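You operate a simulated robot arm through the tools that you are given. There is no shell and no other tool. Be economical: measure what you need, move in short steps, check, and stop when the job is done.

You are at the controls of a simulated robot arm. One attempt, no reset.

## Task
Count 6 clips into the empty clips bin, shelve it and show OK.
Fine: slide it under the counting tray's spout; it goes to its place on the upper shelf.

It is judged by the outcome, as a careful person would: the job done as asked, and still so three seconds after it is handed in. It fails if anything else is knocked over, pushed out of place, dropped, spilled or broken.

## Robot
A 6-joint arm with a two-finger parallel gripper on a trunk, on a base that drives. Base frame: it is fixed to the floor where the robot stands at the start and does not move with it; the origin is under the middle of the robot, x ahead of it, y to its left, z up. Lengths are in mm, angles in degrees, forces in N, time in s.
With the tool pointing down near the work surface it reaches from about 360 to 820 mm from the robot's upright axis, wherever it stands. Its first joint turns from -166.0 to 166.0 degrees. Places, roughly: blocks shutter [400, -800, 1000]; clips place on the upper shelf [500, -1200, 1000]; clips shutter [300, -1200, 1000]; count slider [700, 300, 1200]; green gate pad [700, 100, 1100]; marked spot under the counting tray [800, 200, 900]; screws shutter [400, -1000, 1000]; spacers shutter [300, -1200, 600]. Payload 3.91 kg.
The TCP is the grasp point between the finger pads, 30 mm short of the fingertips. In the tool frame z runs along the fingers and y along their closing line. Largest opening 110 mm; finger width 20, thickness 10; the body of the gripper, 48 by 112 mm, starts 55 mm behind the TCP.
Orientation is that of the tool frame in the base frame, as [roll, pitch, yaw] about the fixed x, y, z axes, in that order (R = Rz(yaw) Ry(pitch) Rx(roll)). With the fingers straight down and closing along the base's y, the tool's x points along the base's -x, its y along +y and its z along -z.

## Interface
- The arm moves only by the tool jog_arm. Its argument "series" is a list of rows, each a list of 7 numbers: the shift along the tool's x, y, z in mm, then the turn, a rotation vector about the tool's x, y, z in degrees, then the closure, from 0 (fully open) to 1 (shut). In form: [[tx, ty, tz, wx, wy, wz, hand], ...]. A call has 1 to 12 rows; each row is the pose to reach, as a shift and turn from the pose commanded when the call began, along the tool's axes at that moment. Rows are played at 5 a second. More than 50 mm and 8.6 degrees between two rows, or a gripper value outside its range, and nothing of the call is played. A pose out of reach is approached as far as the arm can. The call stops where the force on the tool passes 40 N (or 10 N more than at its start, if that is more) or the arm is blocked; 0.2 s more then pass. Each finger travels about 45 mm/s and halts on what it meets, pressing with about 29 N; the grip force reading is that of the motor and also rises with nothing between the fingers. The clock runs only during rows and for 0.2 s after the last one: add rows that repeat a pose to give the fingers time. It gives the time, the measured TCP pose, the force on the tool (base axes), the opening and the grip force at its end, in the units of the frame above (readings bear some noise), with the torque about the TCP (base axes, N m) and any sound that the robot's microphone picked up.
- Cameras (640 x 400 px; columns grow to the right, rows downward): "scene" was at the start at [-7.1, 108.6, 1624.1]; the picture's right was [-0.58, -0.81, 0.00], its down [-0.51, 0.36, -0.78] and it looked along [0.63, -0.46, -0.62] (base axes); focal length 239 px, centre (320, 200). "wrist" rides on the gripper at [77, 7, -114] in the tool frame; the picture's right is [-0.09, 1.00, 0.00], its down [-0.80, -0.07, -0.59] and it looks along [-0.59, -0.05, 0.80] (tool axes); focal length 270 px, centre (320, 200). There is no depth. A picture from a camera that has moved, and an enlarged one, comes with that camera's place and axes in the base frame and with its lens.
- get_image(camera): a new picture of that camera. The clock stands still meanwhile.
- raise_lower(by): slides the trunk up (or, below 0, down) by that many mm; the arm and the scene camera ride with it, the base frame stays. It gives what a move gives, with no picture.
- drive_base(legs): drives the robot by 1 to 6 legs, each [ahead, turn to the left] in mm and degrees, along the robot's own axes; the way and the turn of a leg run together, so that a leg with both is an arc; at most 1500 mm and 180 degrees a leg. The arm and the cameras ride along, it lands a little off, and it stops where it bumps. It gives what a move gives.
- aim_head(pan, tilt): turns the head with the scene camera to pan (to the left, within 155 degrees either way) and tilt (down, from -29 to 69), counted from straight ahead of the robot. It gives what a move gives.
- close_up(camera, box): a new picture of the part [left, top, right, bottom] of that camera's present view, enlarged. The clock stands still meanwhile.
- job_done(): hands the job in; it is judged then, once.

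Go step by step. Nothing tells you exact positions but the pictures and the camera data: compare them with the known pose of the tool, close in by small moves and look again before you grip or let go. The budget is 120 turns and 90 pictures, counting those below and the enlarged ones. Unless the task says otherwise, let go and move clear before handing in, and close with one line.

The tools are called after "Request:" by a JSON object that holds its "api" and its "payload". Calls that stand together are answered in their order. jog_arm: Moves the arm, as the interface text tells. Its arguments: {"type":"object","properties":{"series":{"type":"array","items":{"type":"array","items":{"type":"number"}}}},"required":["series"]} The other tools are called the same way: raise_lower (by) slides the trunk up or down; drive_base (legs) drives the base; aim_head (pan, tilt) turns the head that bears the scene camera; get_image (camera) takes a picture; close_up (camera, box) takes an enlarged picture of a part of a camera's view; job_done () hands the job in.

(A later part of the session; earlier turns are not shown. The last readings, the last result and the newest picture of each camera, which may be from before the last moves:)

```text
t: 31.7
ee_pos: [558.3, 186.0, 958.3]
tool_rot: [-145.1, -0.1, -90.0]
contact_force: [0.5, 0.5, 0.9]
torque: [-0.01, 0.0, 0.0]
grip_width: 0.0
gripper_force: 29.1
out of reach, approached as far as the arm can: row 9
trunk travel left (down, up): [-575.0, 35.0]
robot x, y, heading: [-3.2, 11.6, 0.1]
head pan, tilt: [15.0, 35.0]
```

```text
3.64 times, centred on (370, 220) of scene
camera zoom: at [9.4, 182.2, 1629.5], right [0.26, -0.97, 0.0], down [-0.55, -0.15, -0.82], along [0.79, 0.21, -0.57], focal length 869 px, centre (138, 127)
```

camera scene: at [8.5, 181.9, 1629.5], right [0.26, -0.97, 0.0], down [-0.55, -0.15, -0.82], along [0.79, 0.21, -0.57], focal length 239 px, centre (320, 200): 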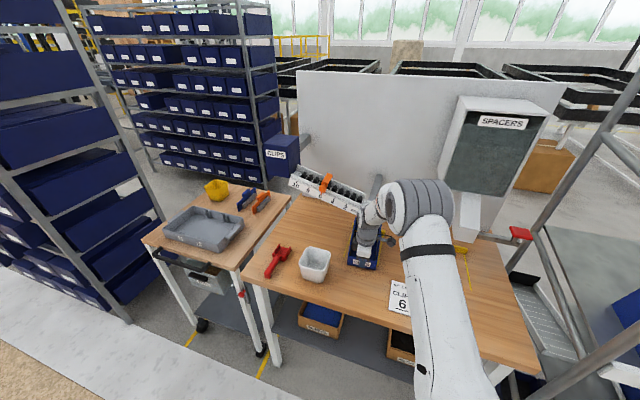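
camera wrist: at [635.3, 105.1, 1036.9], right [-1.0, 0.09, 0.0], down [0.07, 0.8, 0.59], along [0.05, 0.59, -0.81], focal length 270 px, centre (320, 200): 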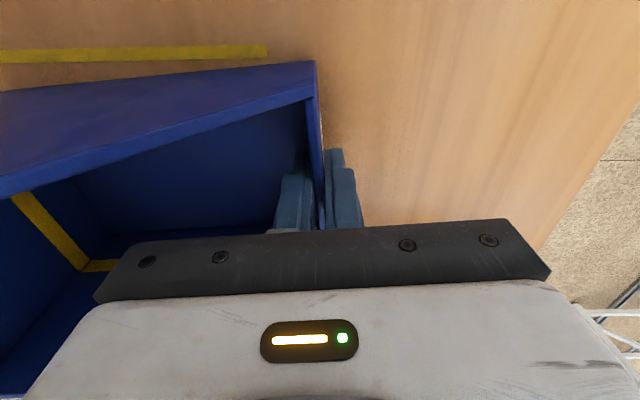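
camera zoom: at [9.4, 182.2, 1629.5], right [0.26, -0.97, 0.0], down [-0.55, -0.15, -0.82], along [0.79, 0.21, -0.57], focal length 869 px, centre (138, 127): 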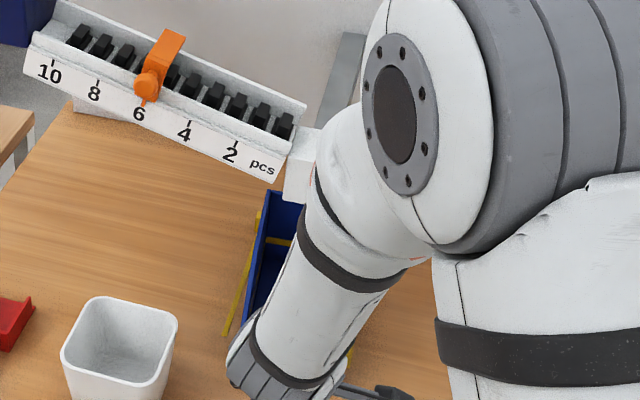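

Now down beside the front wall and push forward slowly.

Request:
{"api": "jog_arm", "payload": {"series": [[1, -1.5, 20, 0, 0, 0, 1], [2, -3.2, 42.5, 0, 0, 0, 1], [2, -15.5, 51, 0, 0, 0, 1], [2, -27.8, 59.7, 0, 0, 0, 1], [2, -36, 65.5, 0, 0, 0, 1], [2, -44.2, 71.2, 0, 0, 0, 1], [2, -50, 75.3, 0, 0, 0, 1], [2, -54, 78.1, 0, 0, 0, 1]]}}

Request:
{"api": "close_up", "payload": {"camera": "scene", "box": [320, 165, 420, 275]}}

Request:
{"api": "get_image", "payload": {"camera": "wrist"}}

```text
t: 33.5
ee_pos: [647.8, 182.9, 928.2]
tool_rot: [-145.0, -0.2, -89.9]
contact_force: [1.1, 0.8, -0.3]
torque: [0.0, -0.02, 0.02]
grip_width: 0.0
gripper_force: 29.2
trunk travel left (down, up): [-575.0, 35.0]
robot x, y, heading: [-0.7, 8.4, 0.2]
head pan, tilt: [15.0, 35.0]
```

```text
3.64 times, centred on (370, 220) of scene
camera zoom: at [8.4, 181.8, 1629.5], right [0.26, -0.97, 0.0], down [-0.55, -0.15, -0.82], along [0.79, 0.21, -0.57], focal length 869 px, centre (138, 127)
```

zoom: 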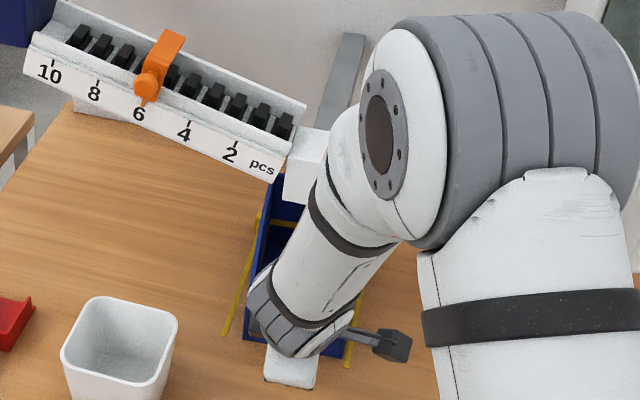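

```text
49 pictures are left
camera wrist: at [578.1, 104.4, 1018.9], right [-0.82, 0.09, -0.57], down [-0.28, 0.8, 0.53], along [0.5, 0.59, -0.63], focal length 270 px, centre (320, 200)
```

wrist: 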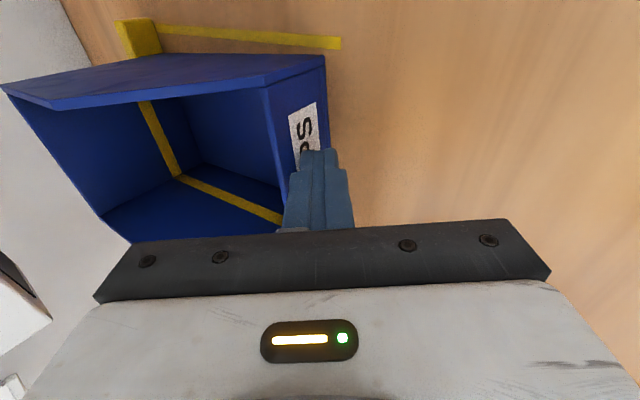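

Bin front ≈673; the bar is just a bit further. I push on until light contact.

Request:
{"api": "jog_arm", "payload": {"series": [[0, -2.5, 1.7, 0, 0, 0, 1], [0, -5, 3.4, 0, 0, 0, 1], [0, -7.4, 5.2, 0, 0, 0, 1], [0, -7.4, 5.2, 0, 0, 0, 1]]}}

Request:
{"api": "get_image", "payload": {"camera": "wrist"}}

```text
t: 34.4
ee_pos: [650.3, 185.4, 928.0]
tool_rot: [-145.3, 0.1, -89.6]
contact_force: [-21.3, 3.9, 14.9]
torque: [0.02, 0.07, -0.05]
grip_width: 0.2
gripper_force: 29.2
trunk travel left (down, up): [-575.0, 35.0]
robot x, y, heading: [-0.7, 4.3, 0.1]
head pan, tilt: [15.0, 35.0]
stopped in row 4: the force on the tool passed its limit (the readings are from after the stop); the commanded pose is now the measured one
```

```text
48 pictures are left
camera wrist: at [581.3, 106.1, 1018.6], right [-0.82, 0.08, -0.56], down [-0.28, 0.8, 0.53], along [0.5, 0.6, -0.63], focal length 270 px, centre (320, 200)
```

wrist: 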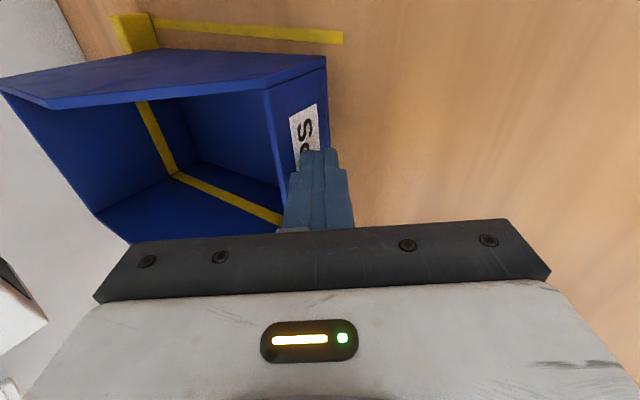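

The bin rests against the bar. I back off, rise, straighten the tool and look at the green pad from near.

Request:
{"api": "jog_arm", "payload": {"series": [[0, 41, -28.7, 0, 0, 0, 1], [0, 82, -57.4, 0, 0, 0, 1], [0, 67, -96, 0, 0, 0, 1], [0, 52.4, -134.4, 0, 0, 0, 1], [0, 37.6, -173, -7, 0, 0, 1], [20, 14.6, -205.6, -14, 0, 0, 1], [40, -8.3, -238.4, -21, 0, 0, 1], [60, -31.3, -271, -28, 0, 0, 1], [85, -54.2, -304, -35, 0, 0, 1], [110, -84.5, -295, -35, 0, 0, 1], [110, -117, -272, -35, 0, 0, 1]]}}

Request:
{"api": "get_image", "payload": {"camera": "wrist"}}

Request:
{"api": "get_image", "payload": {"camera": "scene"}}

```text
t: 36.8
ee_pos: [600.1, 74.7, 1214.8]
tool_rot: [179.2, 0.0, -89.7]
contact_force: [0.4, -0.2, 0.6]
torque: [-0.01, 0.03, 0.01]
grip_width: 0.0
gripper_force: 28.9
trunk travel left (down, up): [-575.0, 35.0]
robot x, y, heading: [1.7, 9.7, 0.0]
head pan, tilt: [15.0, 35.0]
```

```text
47 pictures are left
camera wrist: at [595.5, -3.5, 1329.6], right [-1.0, 0.08, 0.01], down [0.07, 0.8, 0.59], along [0.04, 0.59, -0.81], focal length 270 px, centre (320, 200)
```

wrist: 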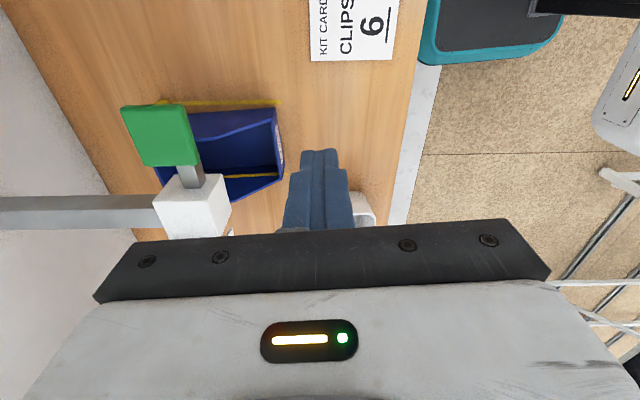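

```text
46 pictures are left
camera scene: at [10.0, 182.1, 1629.4], right [0.26, -0.97, 0.0], down [-0.56, -0.15, -0.82], along [0.79, 0.21, -0.57], focal length 239 px, centre (320, 200)
```

scene: 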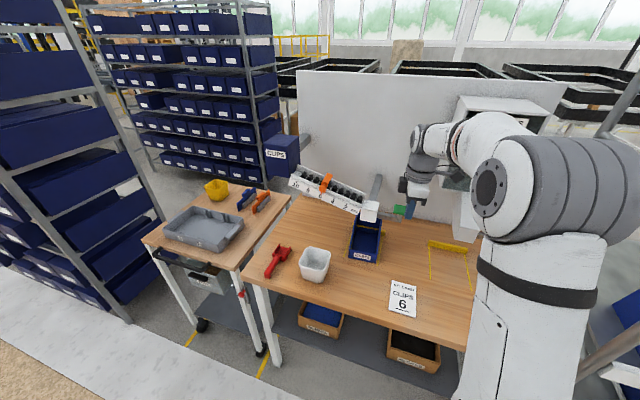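

The pad is centred about (728, 73, 1120). I go above it with closed fingers.

Request:
{"api": "jog_arm", "payload": {"series": [[1, -40, 10, 0, 0, 0, 1], [2, -80, 20, 0, 0, 0, 1], [3, -122, 40, 0.7, 0, 0, 1]]}}

Request:
{"api": "get_image", "payload": {"camera": "wrist"}}

Request:
{"api": "close_up", "payload": {"camera": "scene", "box": [340, 150, 460, 270]}}

```text
t: 37.6
ee_pos: [724.2, 70.2, 1178.0]
tool_rot: [-180.0, -0.1, -89.8]
contact_force: [0.3, 1.4, 0.3]
torque: [0.0, 0.01, 0.01]
grip_width: 0.0
gripper_force: 29.2
trunk travel left (down, up): [-575.0, 35.0]
robot x, y, heading: [1.4, 9.1, 0.2]
head pan, tilt: [15.0, 35.0]
```

```text
45 pictures are left
camera wrist: at [717.6, -8.0, 1292.3], right [-1.0, 0.08, 0.0], down [0.07, 0.8, 0.59], along [0.05, 0.59, -0.8], focal length 270 px, centre (320, 200)
```

wrist: 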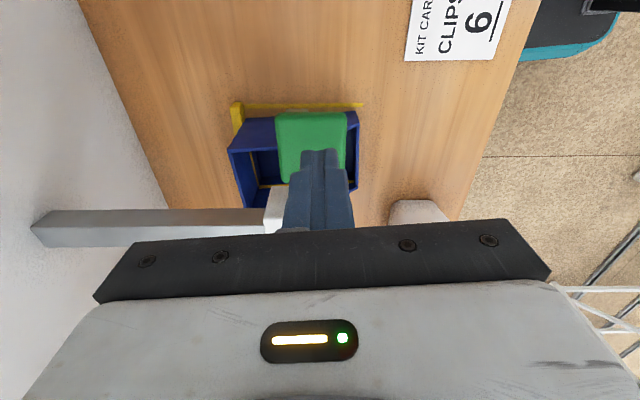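

```text
3.33 times, centred on (400, 210) of scene
camera zoom: at [10.7, 181.7, 1629.5], right [0.26, -0.97, 0.0], down [-0.56, -0.15, -0.82], along [0.79, 0.21, -0.57], focal length 796 px, centre (53, 167)
```

zoom: 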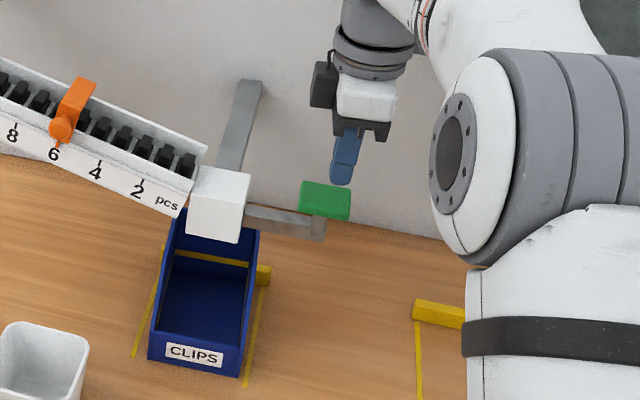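

Tip should shift ~8 mm left to pad centre; then press down gently.

Request:
{"api": "jog_arm", "payload": {"series": [[-8, -3, 8, 0, 0, 0, 1], [-8, -3, 18, 0, 0, 0, 1], [-8, -3, 24, 0, 0, 0, 1], [-8, -3, 30, 0, 0, 0, 1], [-8, -3, 36, 0, 0, 0, 1], [-8, -3, 41, 0, 0, 0, 1]]}}

Request:
{"api": "close_up", "payload": {"camera": "scene", "box": [340, 150, 460, 270]}}

```text
t: 39.0
ee_pos: [721.7, 79.6, 1135.1]
tool_rot: [-179.8, 0.0, -89.6]
contact_force: [3.3, 0.7, 4.7]
torque: [0.01, -0.08, -0.01]
grip_width: 0.1
gripper_force: 28.7
trunk travel left (down, up): [-575.0, 35.0]
robot x, y, heading: [-3.6, 6.3, 0.1]
head pan, tilt: [15.0, 35.0]
heard: click
```

```text
3.33 times, centred on (400, 210) of scene
camera zoom: at [8.2, 181.8, 1629.5], right [0.26, -0.97, 0.0], down [-0.55, -0.15, -0.82], along [0.79, 0.21, -0.57], focal length 796 px, centre (53, 167)
```

zoom: 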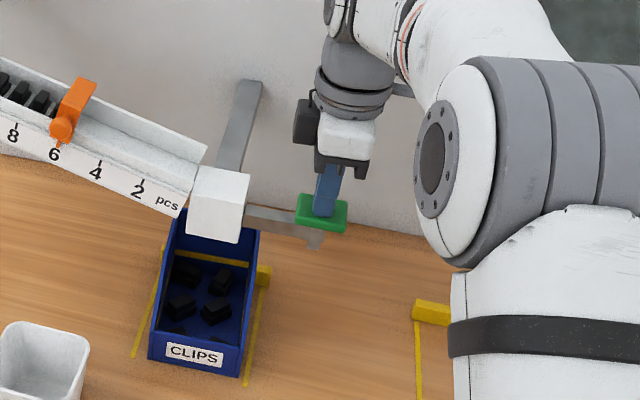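

A click, and the clips dropped into the bin. I lift off and count them.

Request:
{"api": "jog_arm", "payload": {"series": [[0, 0, -15, 0, 0, 0, 1], [0, 0, -45, 0, 0, 0, 1], [0, 40, -65, 0, 0, 0, 1], [0, 85, -75, 0, 0, 0, 1], [0, 130, -75, 0, 0, 0, 1], [10, 175, -75, 0, 0, 0, 1], [30, 215, -75, 0, 0, 0, 1]]}}

Request:
{"api": "close_up", "payload": {"camera": "scene", "box": [290, 150, 420, 275]}}

Request:
{"api": "close_up", "payload": {"camera": "scene", "box": [340, 200, 390, 270]}}

```text
t: 40.6
ee_pos: [509.1, 46.3, 1210.6]
tool_rot: [-179.7, -0.1, -89.7]
contact_force: [-0.3, -0.9, 0.1]
torque: [0.0, 0.01, 0.0]
grip_width: 0.3
gripper_force: 29.0
trunk travel left (down, up): [-575.0, 35.0]
robot x, y, heading: [1.3, 8.7, 0.1]
head pan, tilt: [15.0, 35.0]
```

```text
3.20 times, centred on (355, 212) of scene
camera zoom: at [6.7, 181.3, 1629.6], right [0.26, -0.97, 0.0], down [-0.55, -0.15, -0.82], along [0.79, 0.21, -0.57], focal length 765 px, centre (208, 160)
```

zoom: 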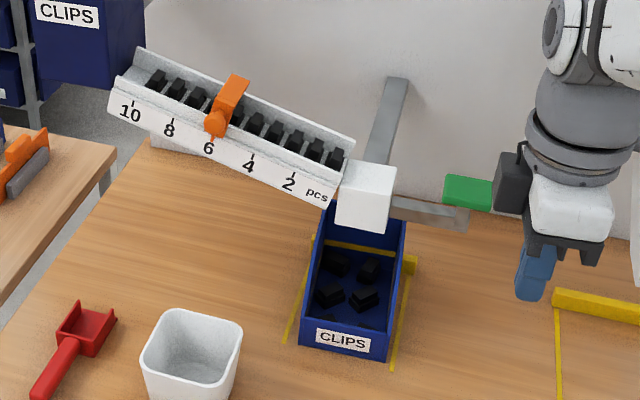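

```text
5.71 times, centred on (365, 235) of scene
camera zoom: at [6.7, 181.3, 1629.6], right [0.26, -0.97, 0.0], down [-0.55, -0.15, -0.82], along [0.79, 0.21, -0.57], focal length 1365 px, centre (63, 0)
```

zoom: 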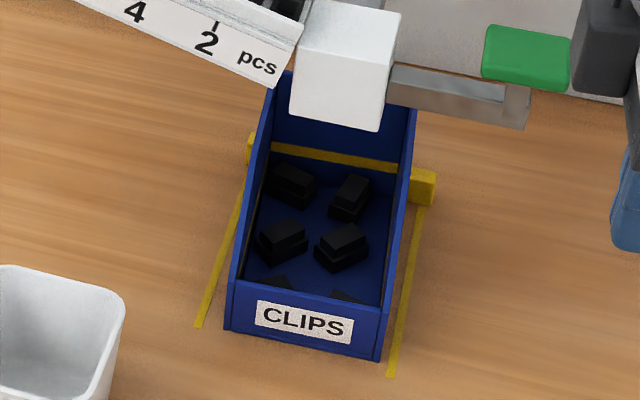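

Six clips (four plus two by the front wall) are in the bin and the tray re-filled. I look at the shelf again before choosing the grip, and into the bin with the wrist camera.

Request:
{"api": "jog_arm", "payload": {"series": [[-40, -20, 0, 0, 0, 0, 0.8], [-80, -40, 0, 0, 0, 0, 0.7], [-120, -55, 15, 0, 0, 0, 0.6], [-137, -60, 30, 0, 0, 0, 0.6]]}}

Request:
{"api": "get_image", "payload": {"camera": "wrist"}}

Request:
{"api": "aim_head", "payload": {"pan": -90, "tilt": 25}}

Request:
{"api": "get_image", "payload": {"camera": "scene"}}

```text
t: 41.6
ee_pos: [568.8, 185.4, 1182.5]
tool_rot: [-179.7, 0.0, -89.6]
contact_force: [0.4, -0.2, 0.2]
torque: [-0.01, 0.0, 0.0]
grip_width: 43.9
gripper_force: 0.0
trunk travel left (down, up): [-575.0, 35.0]
robot x, y, heading: [0.5, 5.0, -0.0]
head pan, tilt: [15.0, 35.0]
```

```text
40 pictures are left
camera wrist: at [563.0, 106.4, 1296.8], right [-1.0, 0.08, 0.0], down [0.07, 0.8, 0.59], along [0.05, 0.59, -0.8], focal length 270 px, centre (320, 200)
```

wrist: 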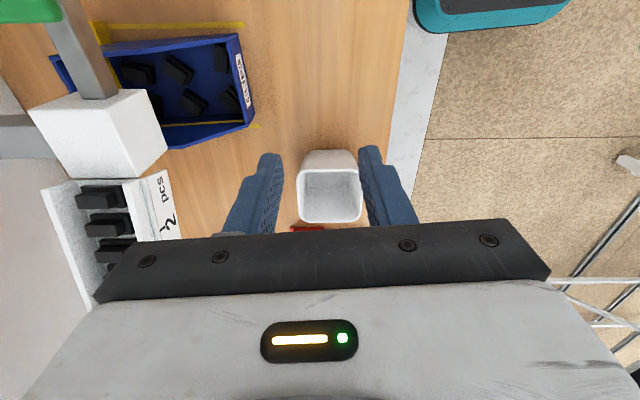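

```text
t: 43.5
ee_pos: [569.0, 184.0, 1183.7]
tool_rot: [-179.8, -0.1, -89.7]
contact_force: [-0.9, -0.2, 0.5]
torque: [-0.01, 0.03, 0.0]
grip_width: 44.0
gripper_force: 0.0
trunk travel left (down, up): [-575.0, 35.0]
robot x, y, heading: [-0.3, 8.7, -0.3]
head pan, tilt: [-90.0, 25.0]
```

```text
39 pictures are left
camera scene: at [-76.7, 66.8, 1645.3], right [-1.0, 0.0, 0.0], down [0.0, 0.42, -0.91], along [0.0, -0.91, -0.42], focal length 239 px, centre (320, 200)
```

scene: 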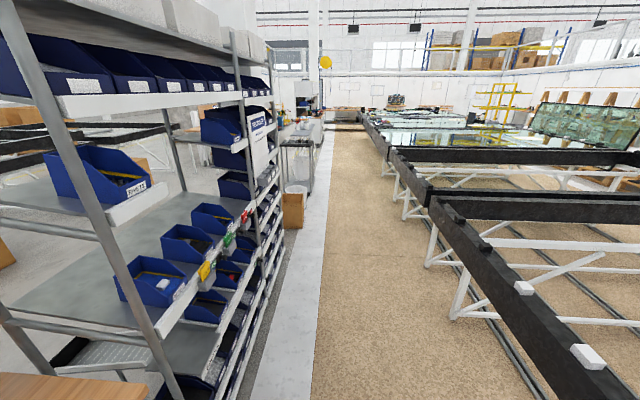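

I enlarge the shelf's clips region and the bin's content.

Request:
{"api": "close_up", "payload": {"camera": "scene", "box": [90, 140, 290, 330]}}

Request:
{"api": "close_up", "payload": {"camera": "wrist", "box": [90, 20, 270, 150]}}

```text
2.11 times, centred on (190, 235) of scene
camera zoom: at [-76.7, 66.8, 1645.3], right [-1.0, 0.0, 0.0], down [0.0, 0.42, -0.91], along [0.0, -0.91, -0.42], focal length 503 px, centre (594, 126)
```

zoom: 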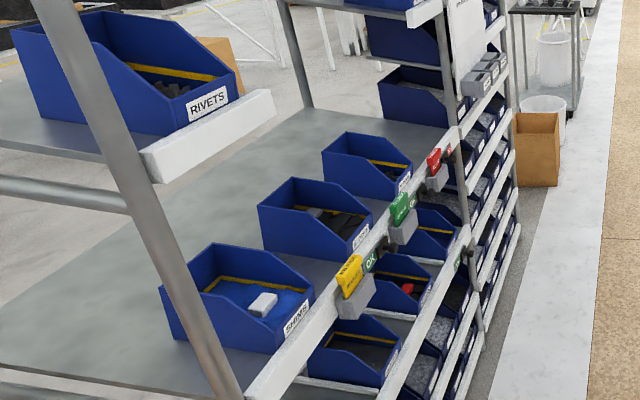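

```text
3.08 times, centred on (180, 85) of wrist
camera zoom: at [562.7, 105.7, 1296.9], right [-1.0, 0.08, 0.0], down [0.07, 0.8, 0.59], along [0.05, 0.59, -0.8], focal length 832 px, centre (751, 554)
```

zoom: 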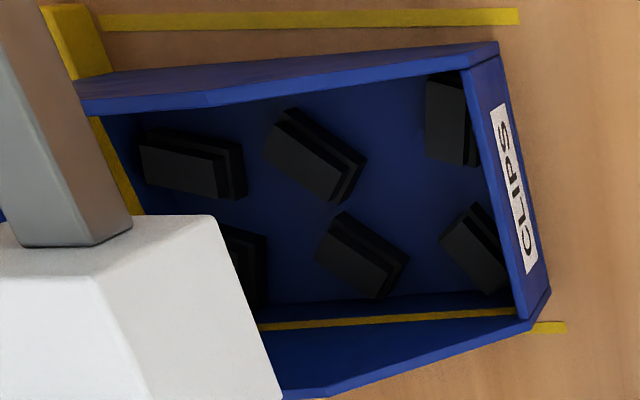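

Six clips confirmed. Now a stronger zoom at the clips place at the far end of the upper shelf.

Request:
{"api": "close_up", "payload": {"camera": "scene", "box": [180, 90, 290, 250]}}

```text
2.50 times, centred on (235, 170) of scene
camera zoom: at [-76.7, 66.8, 1645.3], right [-1.0, 0.0, 0.0], down [0.0, 0.42, -0.91], along [0.0, -0.91, -0.42], focal length 597 px, centre (532, 275)
```

zoom: 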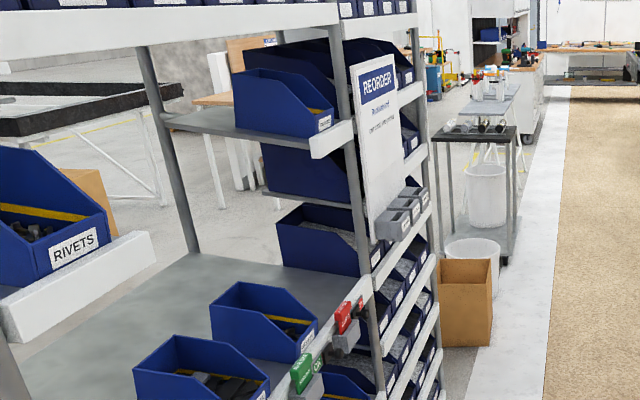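

All clear above the clips place. I tilt the closed fingers 30° and reach over the front wall to hook the bin out from under the spout.

Request:
{"api": "jog_arm", "payload": {"series": [[0, -5, 30, 8, 0, 0, 1], [0, -15, 60, 16, 0, 0, 1], [0, -30, 90, 24, 0, 0, 1], [0, -50, 120, 30, 0, 0, 1], [0, -71, 145, 30, 0, 0, 1], [0, -95, 172, 30, 0, 0, 1], [0, -117, 198, 30, 0, 0, 1]]}}

Request:
{"api": "aim_head", "payload": {"pan": 15, "tilt": 35}}

Request:
{"api": "close_up", "payload": {"camera": "scene", "box": [320, 165, 420, 275]}}

Request:
{"api": "get_image", "payload": {"camera": "wrist"}}

```text
t: 45.0
ee_pos: [684.9, 186.0, 980.4]
tool_rot: [-149.9, -0.1, -89.8]
contact_force: [-1.0, 0.3, -0.4]
torque: [0.0, 0.02, -0.01]
grip_width: 0.0
gripper_force: 29.3
trunk travel left (down, up): [-575.0, 35.0]
robot x, y, heading: [3.1, 7.5, 0.0]
head pan, tilt: [-90.0, 25.0]
```

```text
t: 46.9
ee_pos: [684.7, 186.3, 981.9]
tool_rot: [-149.8, 0.0, -89.7]
contact_force: [0.1, -0.2, -0.2]
torque: [-0.01, -0.01, -0.01]
grip_width: 0.2
gripper_force: 28.9
trunk travel left (down, up): [-575.0, 35.0]
robot x, y, heading: [-0.7, 7.1, -0.1]
head pan, tilt: [15.0, 35.0]
```

```text
3.64 times, centred on (370, 220) of scene
camera zoom: at [8.2, 181.8, 1629.5], right [0.26, -0.97, 0.0], down [-0.55, -0.15, -0.82], along [0.79, 0.21, -0.57], focal length 869 px, centre (138, 127)
```

zoom: 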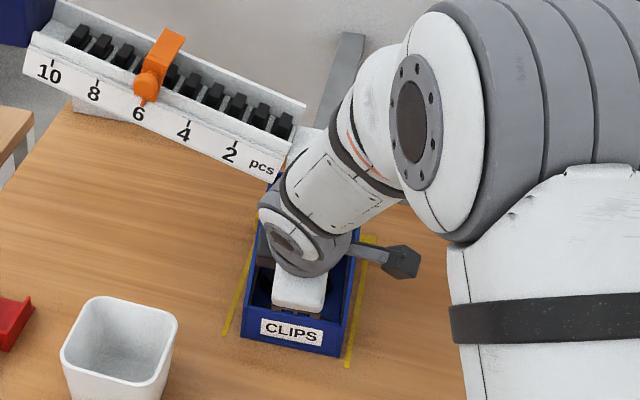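

```text
34 pictures are left
camera wrist: at [622.8, 107.5, 1076.7], right [-0.86, 0.08, -0.5], down [-0.24, 0.8, 0.55], along [0.45, 0.59, -0.67], focal length 270 px, centre (320, 200)
```

wrist: 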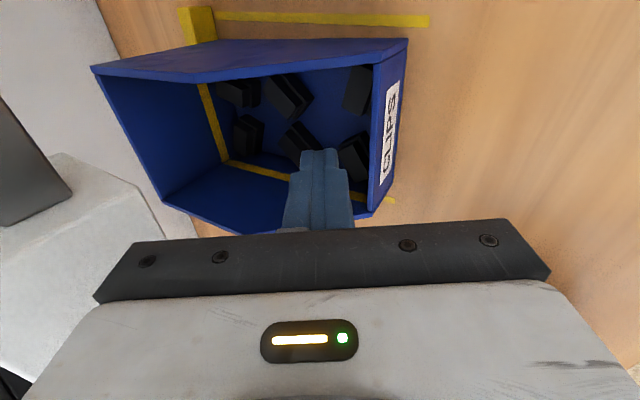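

The finger is inside the bin above the clips. I lower to z≈943 and pull the bin back toward me.

Request:
{"api": "jog_arm", "payload": {"series": [[0, 10, 17, 0, 0, 0, 1], [0, 19, 33, 0, 0, 0, 1], [0, 27.7, 28, 0, 0, 0, 1], [0, 40, 20.5, 0, 0, 0, 1], [0, 57, 10.5, 0, 0, 0, 1], [0, 75, 0.5, 0, 0, 0, 1], [0, 92, -9.5, 0, 0, 0, 1], [0, 110, -19.5, 0, 0, 0, 1], [0, 127, -29.5, 0, 0, 0, 1], [0, 140, -37, 0, 0, 0, 1]]}}

Request:
{"api": "close_up", "payload": {"camera": "scene", "box": [300, 165, 440, 295]}}

```text
t: 49.1
ee_pos: [542.0, 184.0, 941.8]
tool_rot: [-149.7, 0.0, -89.8]
contact_force: [2.6, 0.0, 11.0]
torque: [-0.08, -0.02, 0.05]
grip_width: 0.2
gripper_force: 29.0
trunk travel left (down, up): [-575.0, 35.0]
robot x, y, heading: [-0.4, 9.6, 0.2]
head pan, tilt: [15.0, 35.0]
```

```text
3.08 times, centred on (370, 230) of scene
camera zoom: at [7.4, 181.5, 1629.6], right [0.26, -0.97, 0.0], down [-0.55, -0.15, -0.82], along [0.79, 0.21, -0.57], focal length 735 px, centre (166, 108)
```

zoom: 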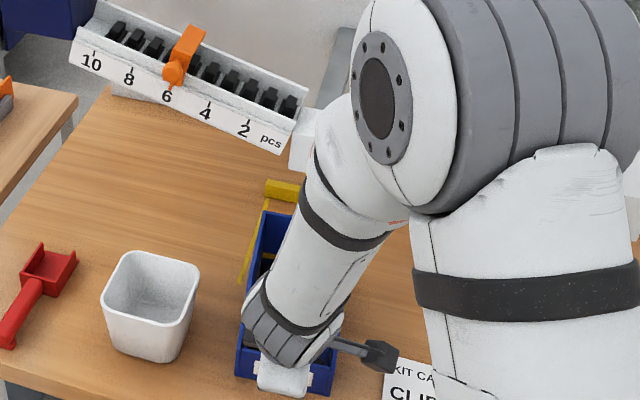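

Bin is out. A bit further, then I lift the finger out and view the bin from above with the hand rotated to close along y.

Request:
{"api": "jog_arm", "payload": {"series": [[0, 15, -9, 0, 0, 0, 1], [0, 30, -17, 0, 0, 0, 1], [0, 25, -14, 0, 0, 0, 1], [0, 5, -48, 0, 0, 0, 1], [0, -20, -91, 0, 0, 0, 1], [0, -45, -134, -8, 0, 0, 1], [0, -60, -165, -16, 0, 0, 0.8], [0, -75, -195, -24, 0, 0, 0.6], [0, -85, -215, -30, 0, 0, 0.5]]}}

Request:
{"api": "get_image", "payload": {"camera": "wrist"}}

Request:
{"api": "close_up", "payload": {"camera": "scene", "box": [300, 165, 440, 295]}}

```text
t: 51.1
ee_pos: [508.4, 185.7, 1171.1]
tool_rot: [-179.9, 0.0, -89.7]
contact_force: [0.0, 0.0, 0.1]
torque: [0.0, 0.03, 0.0]
grip_width: 54.9
gripper_force: 0.1
trunk travel left (down, up): [-575.0, 35.0]
robot x, y, heading: [-0.9, 7.2, 0.1]
head pan, tilt: [15.0, 35.0]
```

```text
32 pictures are left
camera wrist: at [501.5, 107.9, 1286.3], right [-1.0, 0.08, 0.0], down [0.07, 0.8, 0.59], along [0.05, 0.59, -0.8], focal length 270 px, centre (320, 200)
```

wrist: 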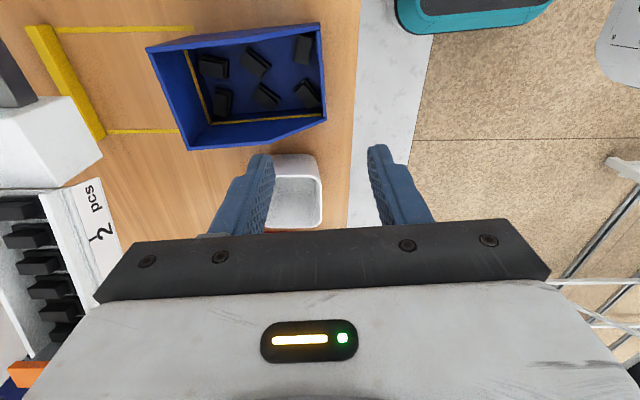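

```text
3.08 times, centred on (370, 230) of scene
camera zoom: at [8.0, 181.7, 1629.5], right [0.26, -0.97, 0.0], down [-0.55, -0.15, -0.82], along [0.79, 0.21, -0.57], focal length 735 px, centre (166, 108)
```

zoom: 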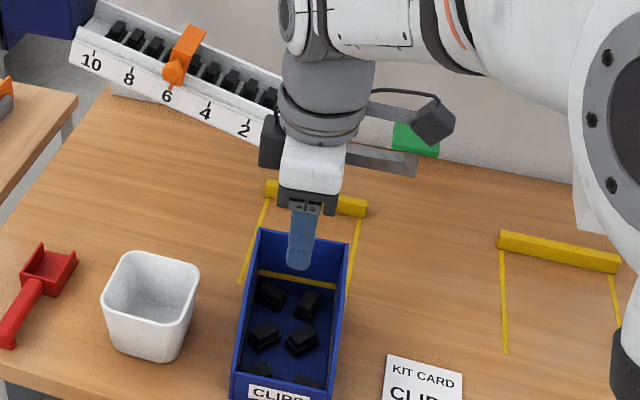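

The bin front is at x≈504, centre y≈184, clear of the spout. I turn the hand to close along y and go above the left side wall near the bin's middle.

Request:
{"api": "jog_arm", "payload": {"series": [[-4, -8, 0, 0, 0, 8.2, 0.65], [-8, -16, 0, 0, 0, 16.4, 0.65], [-12, -24, 10, 0, 0, 24.6, 0.65], [-16, -32, 20, 0, 0, 32.8, 0.65], [-20, -40, 30, 0, 0, 41, 0.65], [-24, -48, 40, 0, 0, 49.2, 0.65], [-28, -56, 50, 0, 0, 57.4, 0.65], [-32, -64, 55, 0, 0, 65.6, 0.65], [-36, -72, 60, 0, 0, 73.8, 0.65], [-40, -80, 66, 0, 0, 82, 0.65], [-44, -84, 71, 0, 0, 90, 0.65]]}}

Request:
{"api": "get_image", "payload": {"camera": "wrist"}}

Request:
{"api": "close_up", "payload": {"camera": "scene", "box": [300, 165, 440, 295]}}

```text
t: 53.5
ee_pos: [594.0, 229.9, 1100.0]
tool_rot: [180.0, 0.3, -180.0]
contact_force: [0.7, -0.6, -1.2]
torque: [-0.01, 0.0, -0.02]
grip_width: 38.7
gripper_force: 0.0
trunk travel left (down, up): [-575.0, 35.0]
robot x, y, heading: [0.2, 10.4, 0.3]
head pan, tilt: [15.0, 35.0]
```

```text
30 pictures are left
camera wrist: at [517.0, 236.3, 1215.2], right [0.09, 1.0, 0.0], down [0.8, -0.07, 0.6], along [0.59, -0.05, -0.8], focal length 270 px, centre (320, 200)
```

wrist: 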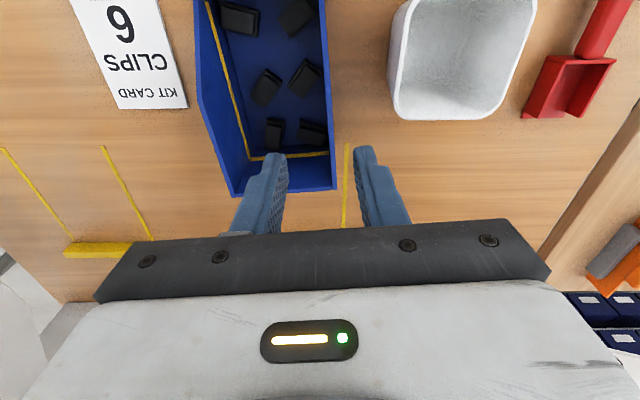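

```text
3.08 times, centred on (370, 230) of scene
camera zoom: at [8.3, 181.9, 1629.5], right [0.26, -0.97, 0.0], down [-0.55, -0.15, -0.82], along [0.79, 0.21, -0.57], focal length 735 px, centre (166, 108)
```

zoom: 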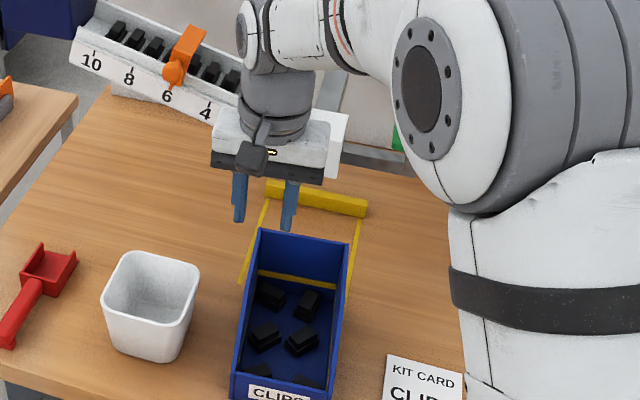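

The left wall runs at y≈237 here, between the fingers. I descend to TCP z≈948.

Request:
{"api": "jog_arm", "payload": {"series": [[0, 2, 40, 0, -0.3, 0, 0.65], [0, 2, 80, 0, -0.3, 0, 0.65], [0, 2, 115, 0, -0.3, 0, 0.65]]}}

Request:
{"api": "get_image", "payload": {"camera": "wrist"}}

```text
t: 54.3
ee_pos: [594.1, 230.9, 984.2]
tool_rot: [-180.0, 0.4, -179.8]
contact_force: [-0.4, 0.6, 0.4]
torque: [-0.03, 0.0, 0.03]
grip_width: 38.3
gripper_force: 0.0
trunk travel left (down, up): [-575.0, 35.0]
robot x, y, heading: [-0.7, 0.4, 0.2]
head pan, tilt: [15.0, 35.0]
```

```text
28 pictures are left
camera wrist: at [517.7, 235.9, 1097.6], right [0.08, 1.0, 0.0], down [0.8, -0.07, 0.6], along [0.6, -0.05, -0.8], focal length 270 px, centre (320, 200)
```

wrist: 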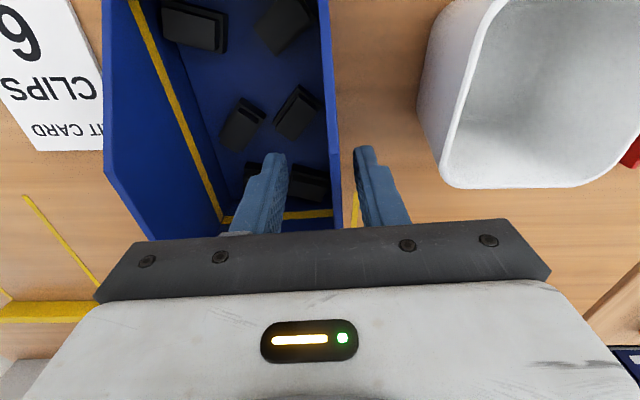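

The wall is between the fingers. Lower another 32 mm and close.

Request:
{"api": "jog_arm", "payload": {"series": [[0, 0, 16, 0, 0, 0, 0.65], [0, 0, 32, 0, 0, 0, 0.65], [0, 3, 32, 0, 0, 0, 0.8], [0, 5, 32, 0, 0, 0, 1], [0, 5, 32, 0, 0, 0, 1], [0, 5, 32, 0, 0, 0, 1], [0, 5, 32, 0, 0, 0, 1]]}}

```text
t: 55.9
ee_pos: [594.5, 235.6, 953.4]
tool_rot: [180.0, 0.5, -179.7]
contact_force: [0.8, -1.3, 0.4]
torque: [0.06, -0.22, -0.05]
grip_width: 5.0
gripper_force: 28.6
trunk travel left (down, up): [-575.0, 35.0]
robot x, y, heading: [1.9, 6.9, -0.0]
head pan, tilt: [15.0, 35.0]
```

Gripped on a 5 mm wall. I lift slowly and check for swing or slip.

Request:
{"api": "jog_arm", "payload": {"series": [[0, 0, -8, 0, 0, 0, 1], [0, 0, -18, 0, 0, 0, 1], [0, 0, -30, 0, 0, 0, 1], [0, 0, -45, 0, 0, 0, 1], [0, 0, -60, 0, 0, 0, 1]]}}

Request:
{"api": "get_image", "payload": {"camera": "scene"}}

```text
t: 57.1
ee_pos: [593.3, 235.5, 1013.5]
tool_rot: [180.0, 0.5, -179.8]
contact_force: [0.3, 0.8, -1.6]
torque: [0.15, 0.02, -0.01]
grip_width: 5.2
gripper_force: 28.7
trunk travel left (down, up): [-575.0, 35.0]
robot x, y, heading: [1.0, 7.9, 0.1]
head pan, tilt: [15.0, 35.0]
```

```text
27 pictures are left
camera scene: at [8.1, 181.8, 1629.5], right [0.26, -0.97, 0.0], down [-0.55, -0.15, -0.82], along [0.79, 0.21, -0.57], focal length 239 px, centre (320, 200)
```

scene: 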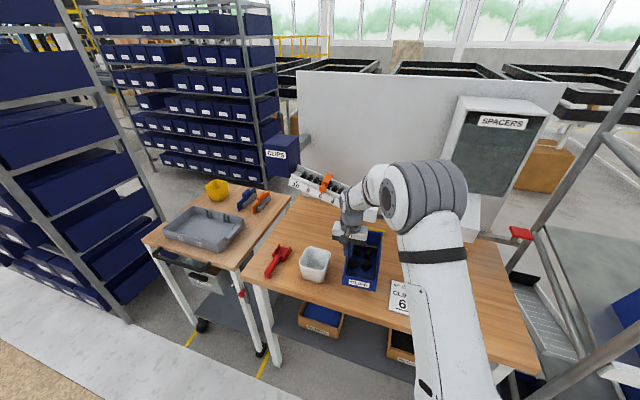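

The bin hangs steady. I retract it close in front of the robot and higher before driving.

Request:
{"api": "jog_arm", "payload": {"series": [[10, -15, -20, 0, 0, 0, 1], [25, -40, -35, 0, 0, 0, 1], [45, -68, -45, 0, 0, 0, 1], [65, -96, -55, 0, 0, 0, 1], [85, -124, -65, 0, 0, 0, 1], [107, -152, -75, 0, 0, 0, 1], [130, -176, -85, 0, 0, 0, 1], [150, -190, -87, 0, 0, 0, 1], [160, -192, -87, 0, 0, 0, 1]]}}

Request:
{"api": "drive_base", "payload": {"legs": [[-350, 0]]}}

Request:
{"api": "aim_head", "payload": {"pan": -60, "tilt": 30}}

Request:
{"api": "get_image", "payload": {"camera": "scene"}}

```text
t: 59.1
ee_pos: [432.7, 42.9, 1099.4]
tool_rot: [179.9, 0.5, -179.6]
contact_force: [-0.9, -0.4, -3.1]
torque: [0.14, -0.01, -0.02]
grip_width: 4.8
gripper_force: 29.7
trunk travel left (down, up): [-575.0, 35.0]
robot x, y, heading: [-1.5, 11.1, 0.1]
head pan, tilt: [15.0, 35.0]
```

```text
t: 61.3
ee_pos: [81.1, 42.5, 1099.6]
tool_rot: [-180.0, 0.5, -179.5]
contact_force: [0.4, 0.6, -2.7]
torque: [0.15, -0.02, 0.05]
grip_width: 5.0
gripper_force: 28.8
trunk travel left (down, up): [-575.0, 35.0]
robot x, y, heading: [-348.7, 7.5, 0.2]
head pan, tilt: [15.0, 35.0]
```

```text
t: 62.8
ee_pos: [82.8, 42.6, 1099.9]
tool_rot: [180.0, 0.5, -179.5]
contact_force: [0.6, -0.1, -2.7]
torque: [0.13, 0.02, 0.01]
grip_width: 5.0
gripper_force: 28.3
trunk travel left (down, up): [-575.0, 35.0]
robot x, y, heading: [-346.7, 0.3, 0.3]
head pan, tilt: [-60.0, 30.0]
```

```text
26 pictures are left
camera scene: at [-381.4, 79.9, 1637.3], right [-0.86, -0.5, 0.0], down [-0.25, 0.43, -0.87], along [0.44, -0.75, -0.5], focal length 239 px, centre (320, 200)
```

scene: 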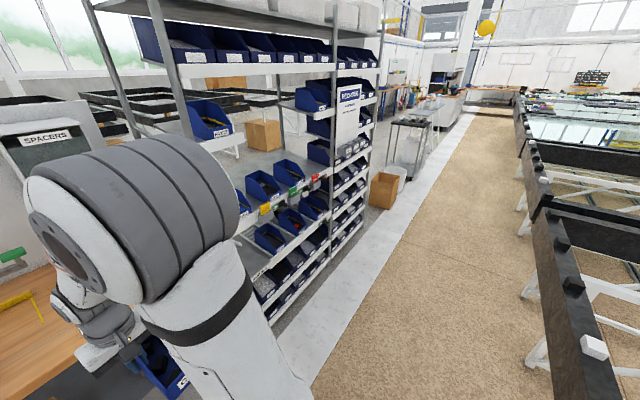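

The aisle is clear. I drive: turn right, 1190 mm along the shelf, turn back to face it.

Request:
{"api": "drive_base", "payload": {"legs": [[0, -90], [1190, 0], [0, 90]]}}

Request:
{"api": "aim_head", "payload": {"pan": 0, "tilt": 35}}

Request:
{"api": "get_image", "payload": {"camera": "scene"}}

```text
t: 76.6
ee_pos: [101.9, -1121.8, 1099.1]
tool_rot: [-180.0, 0.4, -175.9]
contact_force: [0.0, 0.0, -2.5]
torque: [0.13, 0.05, 0.0]
grip_width: 4.8
gripper_force: 28.9
trunk travel left (down, up): [-575.0, 35.0]
robot x, y, heading: [-325.5, -1209.6, 3.2]
head pan, tilt: [-60.0, 30.0]
```

```text
t: 77.9
ee_pos: [102.9, -1122.6, 1100.7]
tool_rot: [180.0, 0.4, -176.1]
contact_force: [0.3, 0.9, -2.4]
torque: [0.13, 0.04, -0.01]
grip_width: 4.9
gripper_force: 28.6
trunk travel left (down, up): [-575.0, 35.0]
robot x, y, heading: [-323.7, -1211.1, 3.2]
head pan, tilt: [0.0, 35.0]
```

```text
25 pictures are left
camera scene: at [-322.0, -1059.4, 1629.5], right [0.06, -1.0, 0.0], down [-0.57, -0.03, -0.82], along [0.82, 0.05, -0.57], focal length 239 px, centre (320, 200)
```

scene: 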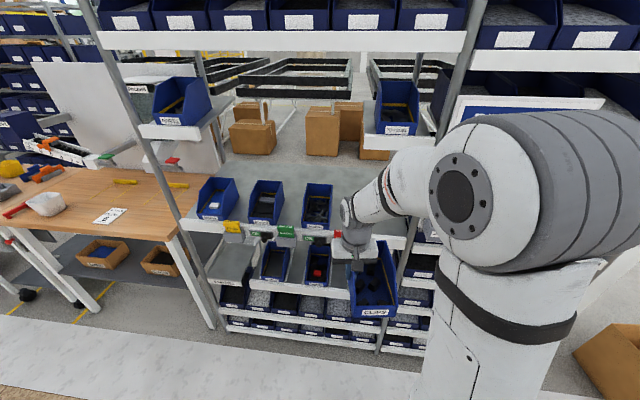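

I'm in front of the clips place. I zoom to identify bins, shutters and the tier above.

Request:
{"api": "close_up", "payload": {"camera": "scene", "box": [180, 160, 440, 320]}}

Request:
{"api": "close_up", "payload": {"camera": "scene", "box": [300, 70, 460, 240]}}

```text
2.46 times, centred on (310, 240) of scene
camera zoom: at [-322.0, -1059.4, 1629.5], right [0.06, -1.0, 0.0], down [-0.57, -0.03, -0.82], along [0.82, 0.05, -0.57], focal length 588 px, centre (345, 102)
```

zoom: 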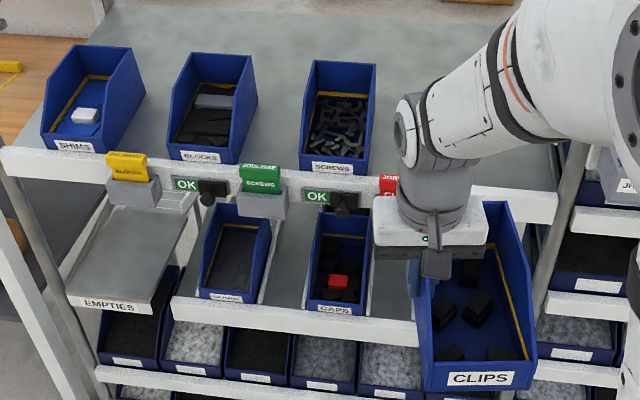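

```text
2.35 times, centred on (380, 155) of scene
camera zoom: at [-322.0, -1059.4, 1629.5], right [0.06, -1.0, 0.0], down [-0.57, -0.03, -0.82], along [0.82, 0.05, -0.57], focal length 562 px, centre (179, 306)
```

zoom: 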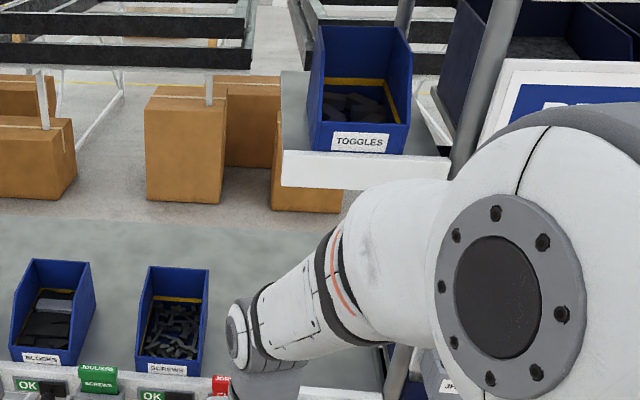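

The clips place (y≈-1216, shelf z≈995) lies under a small tier at z≈1340, so a vertical hand won't fit. A side-wall grip allows tilting in the wall's plane, so I'll return to the bench, set the bin down and regrip it with the tool tilted 45°.

Request:
{"api": "drive_base", "payload": {"legs": [[0, 87], [1210, 0], [0, -90]]}}

```text
t: 91.4
ee_pos: [127.8, 20.0, 1100.0]
tool_rot: [-180.0, 0.5, 178.4]
contact_force: [1.2, 0.0, -2.8]
torque: [0.15, 0.01, -0.02]
grip_width: 4.9
gripper_force: 28.8
trunk travel left (down, up): [-575.0, 35.0]
robot x, y, heading: [-307.1, 0.3, -1.8]
head pan, tilt: [0.0, 35.0]
```

Back at the bench; drive forward to the starting spot.

Request:
{"api": "drive_base", "payload": {"legs": [[0, 1.8], [300, 0]]}}

Request:
{"api": "aim_head", "payload": {"pan": 5, "tilt": 40}}

Request:
{"api": "get_image", "payload": {"camera": "scene"}}

```text
t: 93.8
ee_pos: [420.3, 38.5, 1099.6]
tool_rot: [179.9, 0.4, -179.3]
contact_force: [-0.3, 0.1, -3.2]
torque: [0.17, 0.04, -0.01]
grip_width: 5.0
gripper_force: 28.9
trunk travel left (down, up): [-575.0, 35.0]
robot x, y, heading: [-13.8, 0.7, 1.1]
head pan, tilt: [0.0, 35.0]
```

```text
t: 94.4
ee_pos: [419.4, 37.7, 1099.1]
tool_rot: [180.0, 0.3, -179.4]
contact_force: [0.2, 0.6, -2.6]
torque: [0.14, 0.04, 0.02]
grip_width: 5.0
gripper_force: 29.5
trunk travel left (down, up): [-575.0, 35.0]
robot x, y, heading: [-11.0, 6.2, 1.0]
head pan, tilt: [5.0, 40.0]
```

```text
22 pictures are left
camera scene: at [-6.7, 161.7, 1622.0], right [0.1, -0.99, 0.0], down [-0.64, -0.07, -0.77], along [0.76, 0.08, -0.64], focal length 239 px, centre (320, 200)
```

scene: 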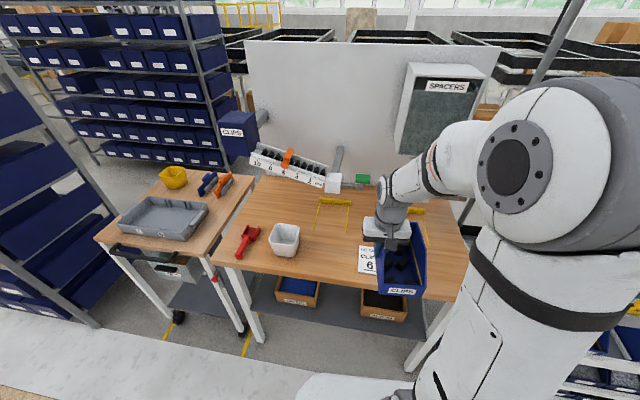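

I set the bin back down on the clear bench area left of the kit card.

Request:
{"api": "jog_arm", "payload": {"series": [[-25, 28, 0, 0, 0, 0, 1], [-52, 56, 0, 0, 0, 0, 1], [-80, 86, 10, 0, 0, 0, 1], [-108, 116, 25, 0, 0, 0, 1], [-134, 146, 40, 0, 0, 0, 1], [-156, 170, 60, 0, 0, 0, 1], [-168, 184, 85, 0, 0, 0, 1], [-168, 184, 110, 0, 0, 0, 1], [-168, 184, 128, 0, 0, 0, 1], [-168, 184, 138, 0, 0, 0, 1], [-168, 184, 142, 0, 0, 0, 1]]}}

```text
t: 96.8
ee_pos: [586.7, 223.2, 959.8]
tool_rot: [-180.0, 0.5, -179.3]
contact_force: [-0.6, -0.4, -2.1]
torque: [0.13, 0.02, -0.02]
grip_width: 4.7
gripper_force: 28.4
trunk travel left (down, up): [-575.0, 35.0]
robot x, y, heading: [-12.9, 0.0, 1.0]
head pan, tilt: [5.0, 40.0]
```

Request:
{"api": "jog_arm", "payload": {"series": [[0, 0, 2, 0, 0, 0, 1], [0, 0, 4, 0, 0, 0, 1], [0, 0, 6, 0, 0, 0, 1], [0, 0, 7.5, 0, 0, 0, 1]]}}

```text
t: 97.8
ee_pos: [587.7, 223.4, 952.4]
tool_rot: [180.0, 0.7, -179.4]
contact_force: [1.4, -2.9, 17.4]
torque: [-0.45, 0.94, -0.03]
grip_width: 4.7
gripper_force: 29.1
trunk travel left (down, up): [-575.0, 35.0]
robot x, y, heading: [-11.9, 0.0, 1.0]
head pan, tilt: [5.0, 40.0]
```

Bin stands on the bench. Release, rise and tilt the hand 45°.

Request:
{"api": "jog_arm", "payload": {"series": [[0, 0, -1, 0, 0, 0, 0.7], [0, 0, -1, 0, 0, 0, 0.7], [0, 0, -30, 0, 0, 0, 0.7], [0, 0, -60, 0, 0, 0, 0.7], [0, 0, -90, 0, 0, 0, 0.7], [0, 0, -90, 0, -7.5, 0, 0.7], [0, 0, -90, 0, -15, 0, 0.7], [0, 0, -90, 0, -22.5, 0, 0.7], [0, 0, -90, 0, -30, 0, 0.7], [0, 0, -90, 0, -37.5, 0, 0.7], [0, 0, -90, 0, -45, 0, 0.7]]}}

Request:
{"api": "get_image", "payload": {"camera": "wrist"}}

Request:
{"api": "close_up", "payload": {"camera": "scene", "box": [260, 150, 440, 310]}}

```text
t: 100.2
ee_pos: [585.8, 223.4, 1040.3]
tool_rot: [-179.9, 45.4, -179.3]
contact_force: [0.5, 0.4, 0.6]
torque: [0.01, 0.01, 0.0]
grip_width: 33.1
gripper_force: 0.0
trunk travel left (down, up): [-575.0, 35.0]
robot x, y, heading: [-13.3, 2.5, 0.9]
head pan, tilt: [5.0, 40.0]
```

```text
21 pictures are left
camera wrist: at [450.1, 228.4, 1066.3], right [0.05, 1.0, 0.06], down [0.14, -0.07, 0.99], along [0.99, -0.04, -0.14], focal length 270 px, centre (320, 200)
```

wrist: 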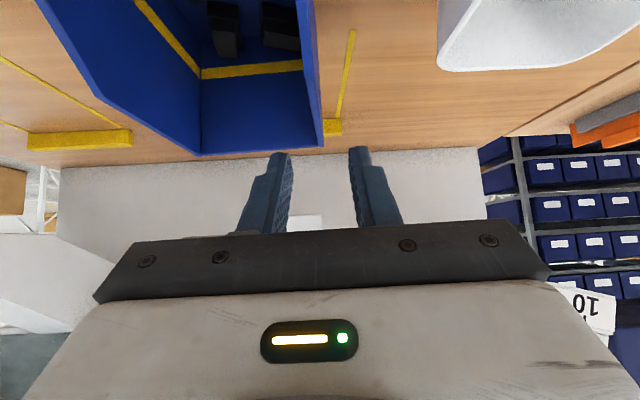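

```text
2.50 times, centred on (350, 230) of scene
camera zoom: at [-6.8, 162.0, 1621.9], right [0.1, -0.99, 0.0], down [-0.64, -0.07, -0.77], along [0.76, 0.08, -0.64], focal length 597 px, centre (245, 125)
```

zoom: 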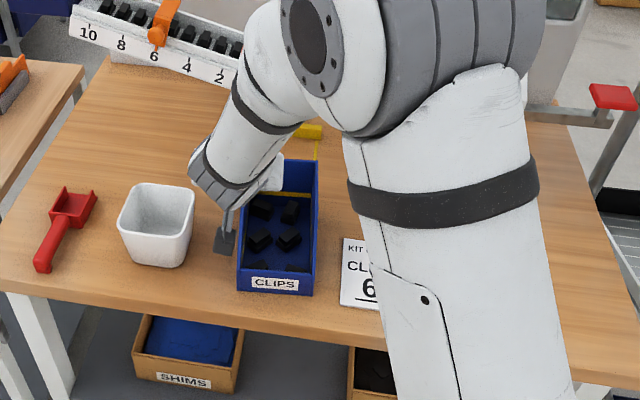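

The fingers straddle the left wall. I lower along base -z with tilt kept, then grip.

Request:
{"api": "jog_arm", "payload": {"series": [[20, 0, 20, 0, 0, 0, 0.7], [40, 0, 40, 0, 0, 0, 0.7], [52, 0, 52, 0, 0, 0, 0.7], [60.5, 0, 60.5, 0, 0, 0, 0.7], [60.5, 0, 60.5, 0, 0, 0, 0.85], [60.5, 0, 60.5, 0, 0, 0, 1], [60.5, 0, 60.5, 0, 0, 0, 1], [60.5, 0, 60.5, 0, 0, 0, 1]]}}

Request:
{"api": "close_up", "payload": {"camera": "scene", "box": [260, 150, 440, 310]}}

```text
t: 102.0
ee_pos: [587.0, 224.7, 956.2]
tool_rot: [-179.9, 45.5, -179.3]
contact_force: [-0.3, -0.6, 1.1]
torque: [0.03, -0.13, -0.09]
grip_width: 5.0
gripper_force: 28.9
trunk travel left (down, up): [-575.0, 35.0]
robot x, y, heading: [-11.9, 4.8, 0.7]
head pan, tilt: [5.0, 40.0]
```

```text
2.50 times, centred on (350, 230) of scene
camera zoom: at [-6.9, 161.7, 1621.9], right [0.1, -0.99, 0.0], down [-0.64, -0.07, -0.77], along [0.76, 0.08, -0.64], focal length 597 px, centre (245, 125)
```

zoom: 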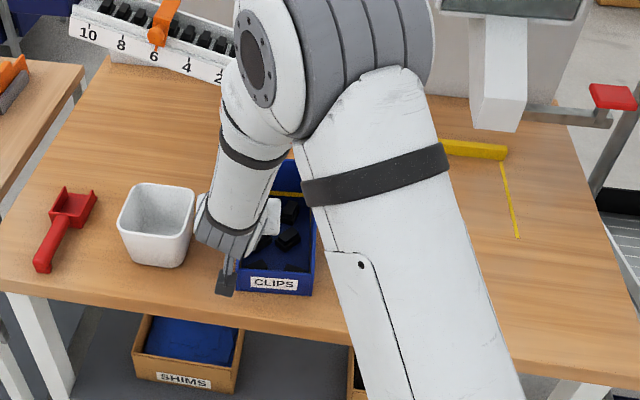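

Gripped at 45°. I lift slowly to carrying height.

Request:
{"api": "jog_arm", "payload": {"series": [[-5, 0, -5, 0, 0, 0, 1], [-12, 0, -12, 0, 0, 0, 1], [-25, 0, -25, 0, 0, 0, 1], [-40, 0, -40, 0, 0, 0, 1], [-58, 0, -58, 0, 0, 0, 1], [-78, 0, -78, 0, 0, 0, 1], [-98, 0, -98, 0, 0, 0, 1], [-118, 0, -118, 0, 0, 0, 1], [-130, 0, -130, 0, 0, 0, 1]]}}

Request:
{"api": "get_image", "payload": {"camera": "scene"}}

```text
t: 104.0
ee_pos: [586.1, 223.7, 1138.5]
tool_rot: [-179.9, 45.4, -179.3]
contact_force: [-0.4, -0.2, -2.1]
torque: [0.12, 0.04, 0.02]
grip_width: 4.8
gripper_force: 29.3
trunk travel left (down, up): [-575.0, 35.0]
robot x, y, heading: [-14.0, 6.6, 0.9]
head pan, tilt: [5.0, 40.0]
```

```text
18 pictures are left
camera scene: at [-6.7, 161.8, 1621.9], right [0.1, -0.99, 0.0], down [-0.64, -0.07, -0.77], along [0.76, 0.08, -0.64], focal length 239 px, centre (320, 200)
```

scene: 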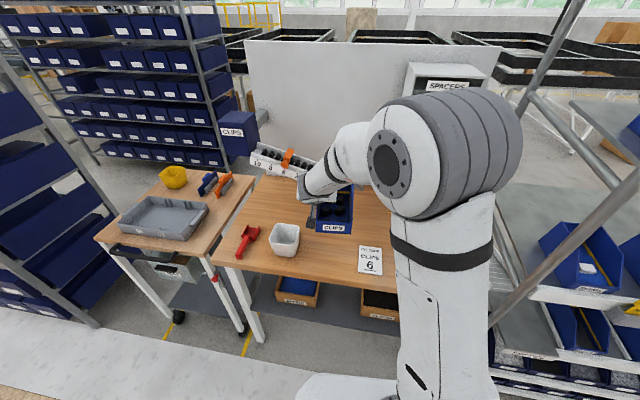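

Level and steady. I back off 450 mm and drive along the aisle to the shelf.

Request:
{"api": "drive_base", "payload": {"legs": [[-450, 0], [0, -91], [1125, 0], [0, 90]]}}

```text
t: 119.9
ee_pos: [88.7, -946.1, 1140.2]
tool_rot: [179.9, 45.4, 176.8]
contact_force: [0.0, 0.5, -1.6]
torque: [0.13, 0.02, 0.0]
grip_width: 4.9
gripper_force: 29.0
trunk travel left (down, up): [-575.0, 35.0]
robot x, y, heading: [-523.6, -1151.4, -3.4]
head pan, tilt: [5.0, 40.0]
```

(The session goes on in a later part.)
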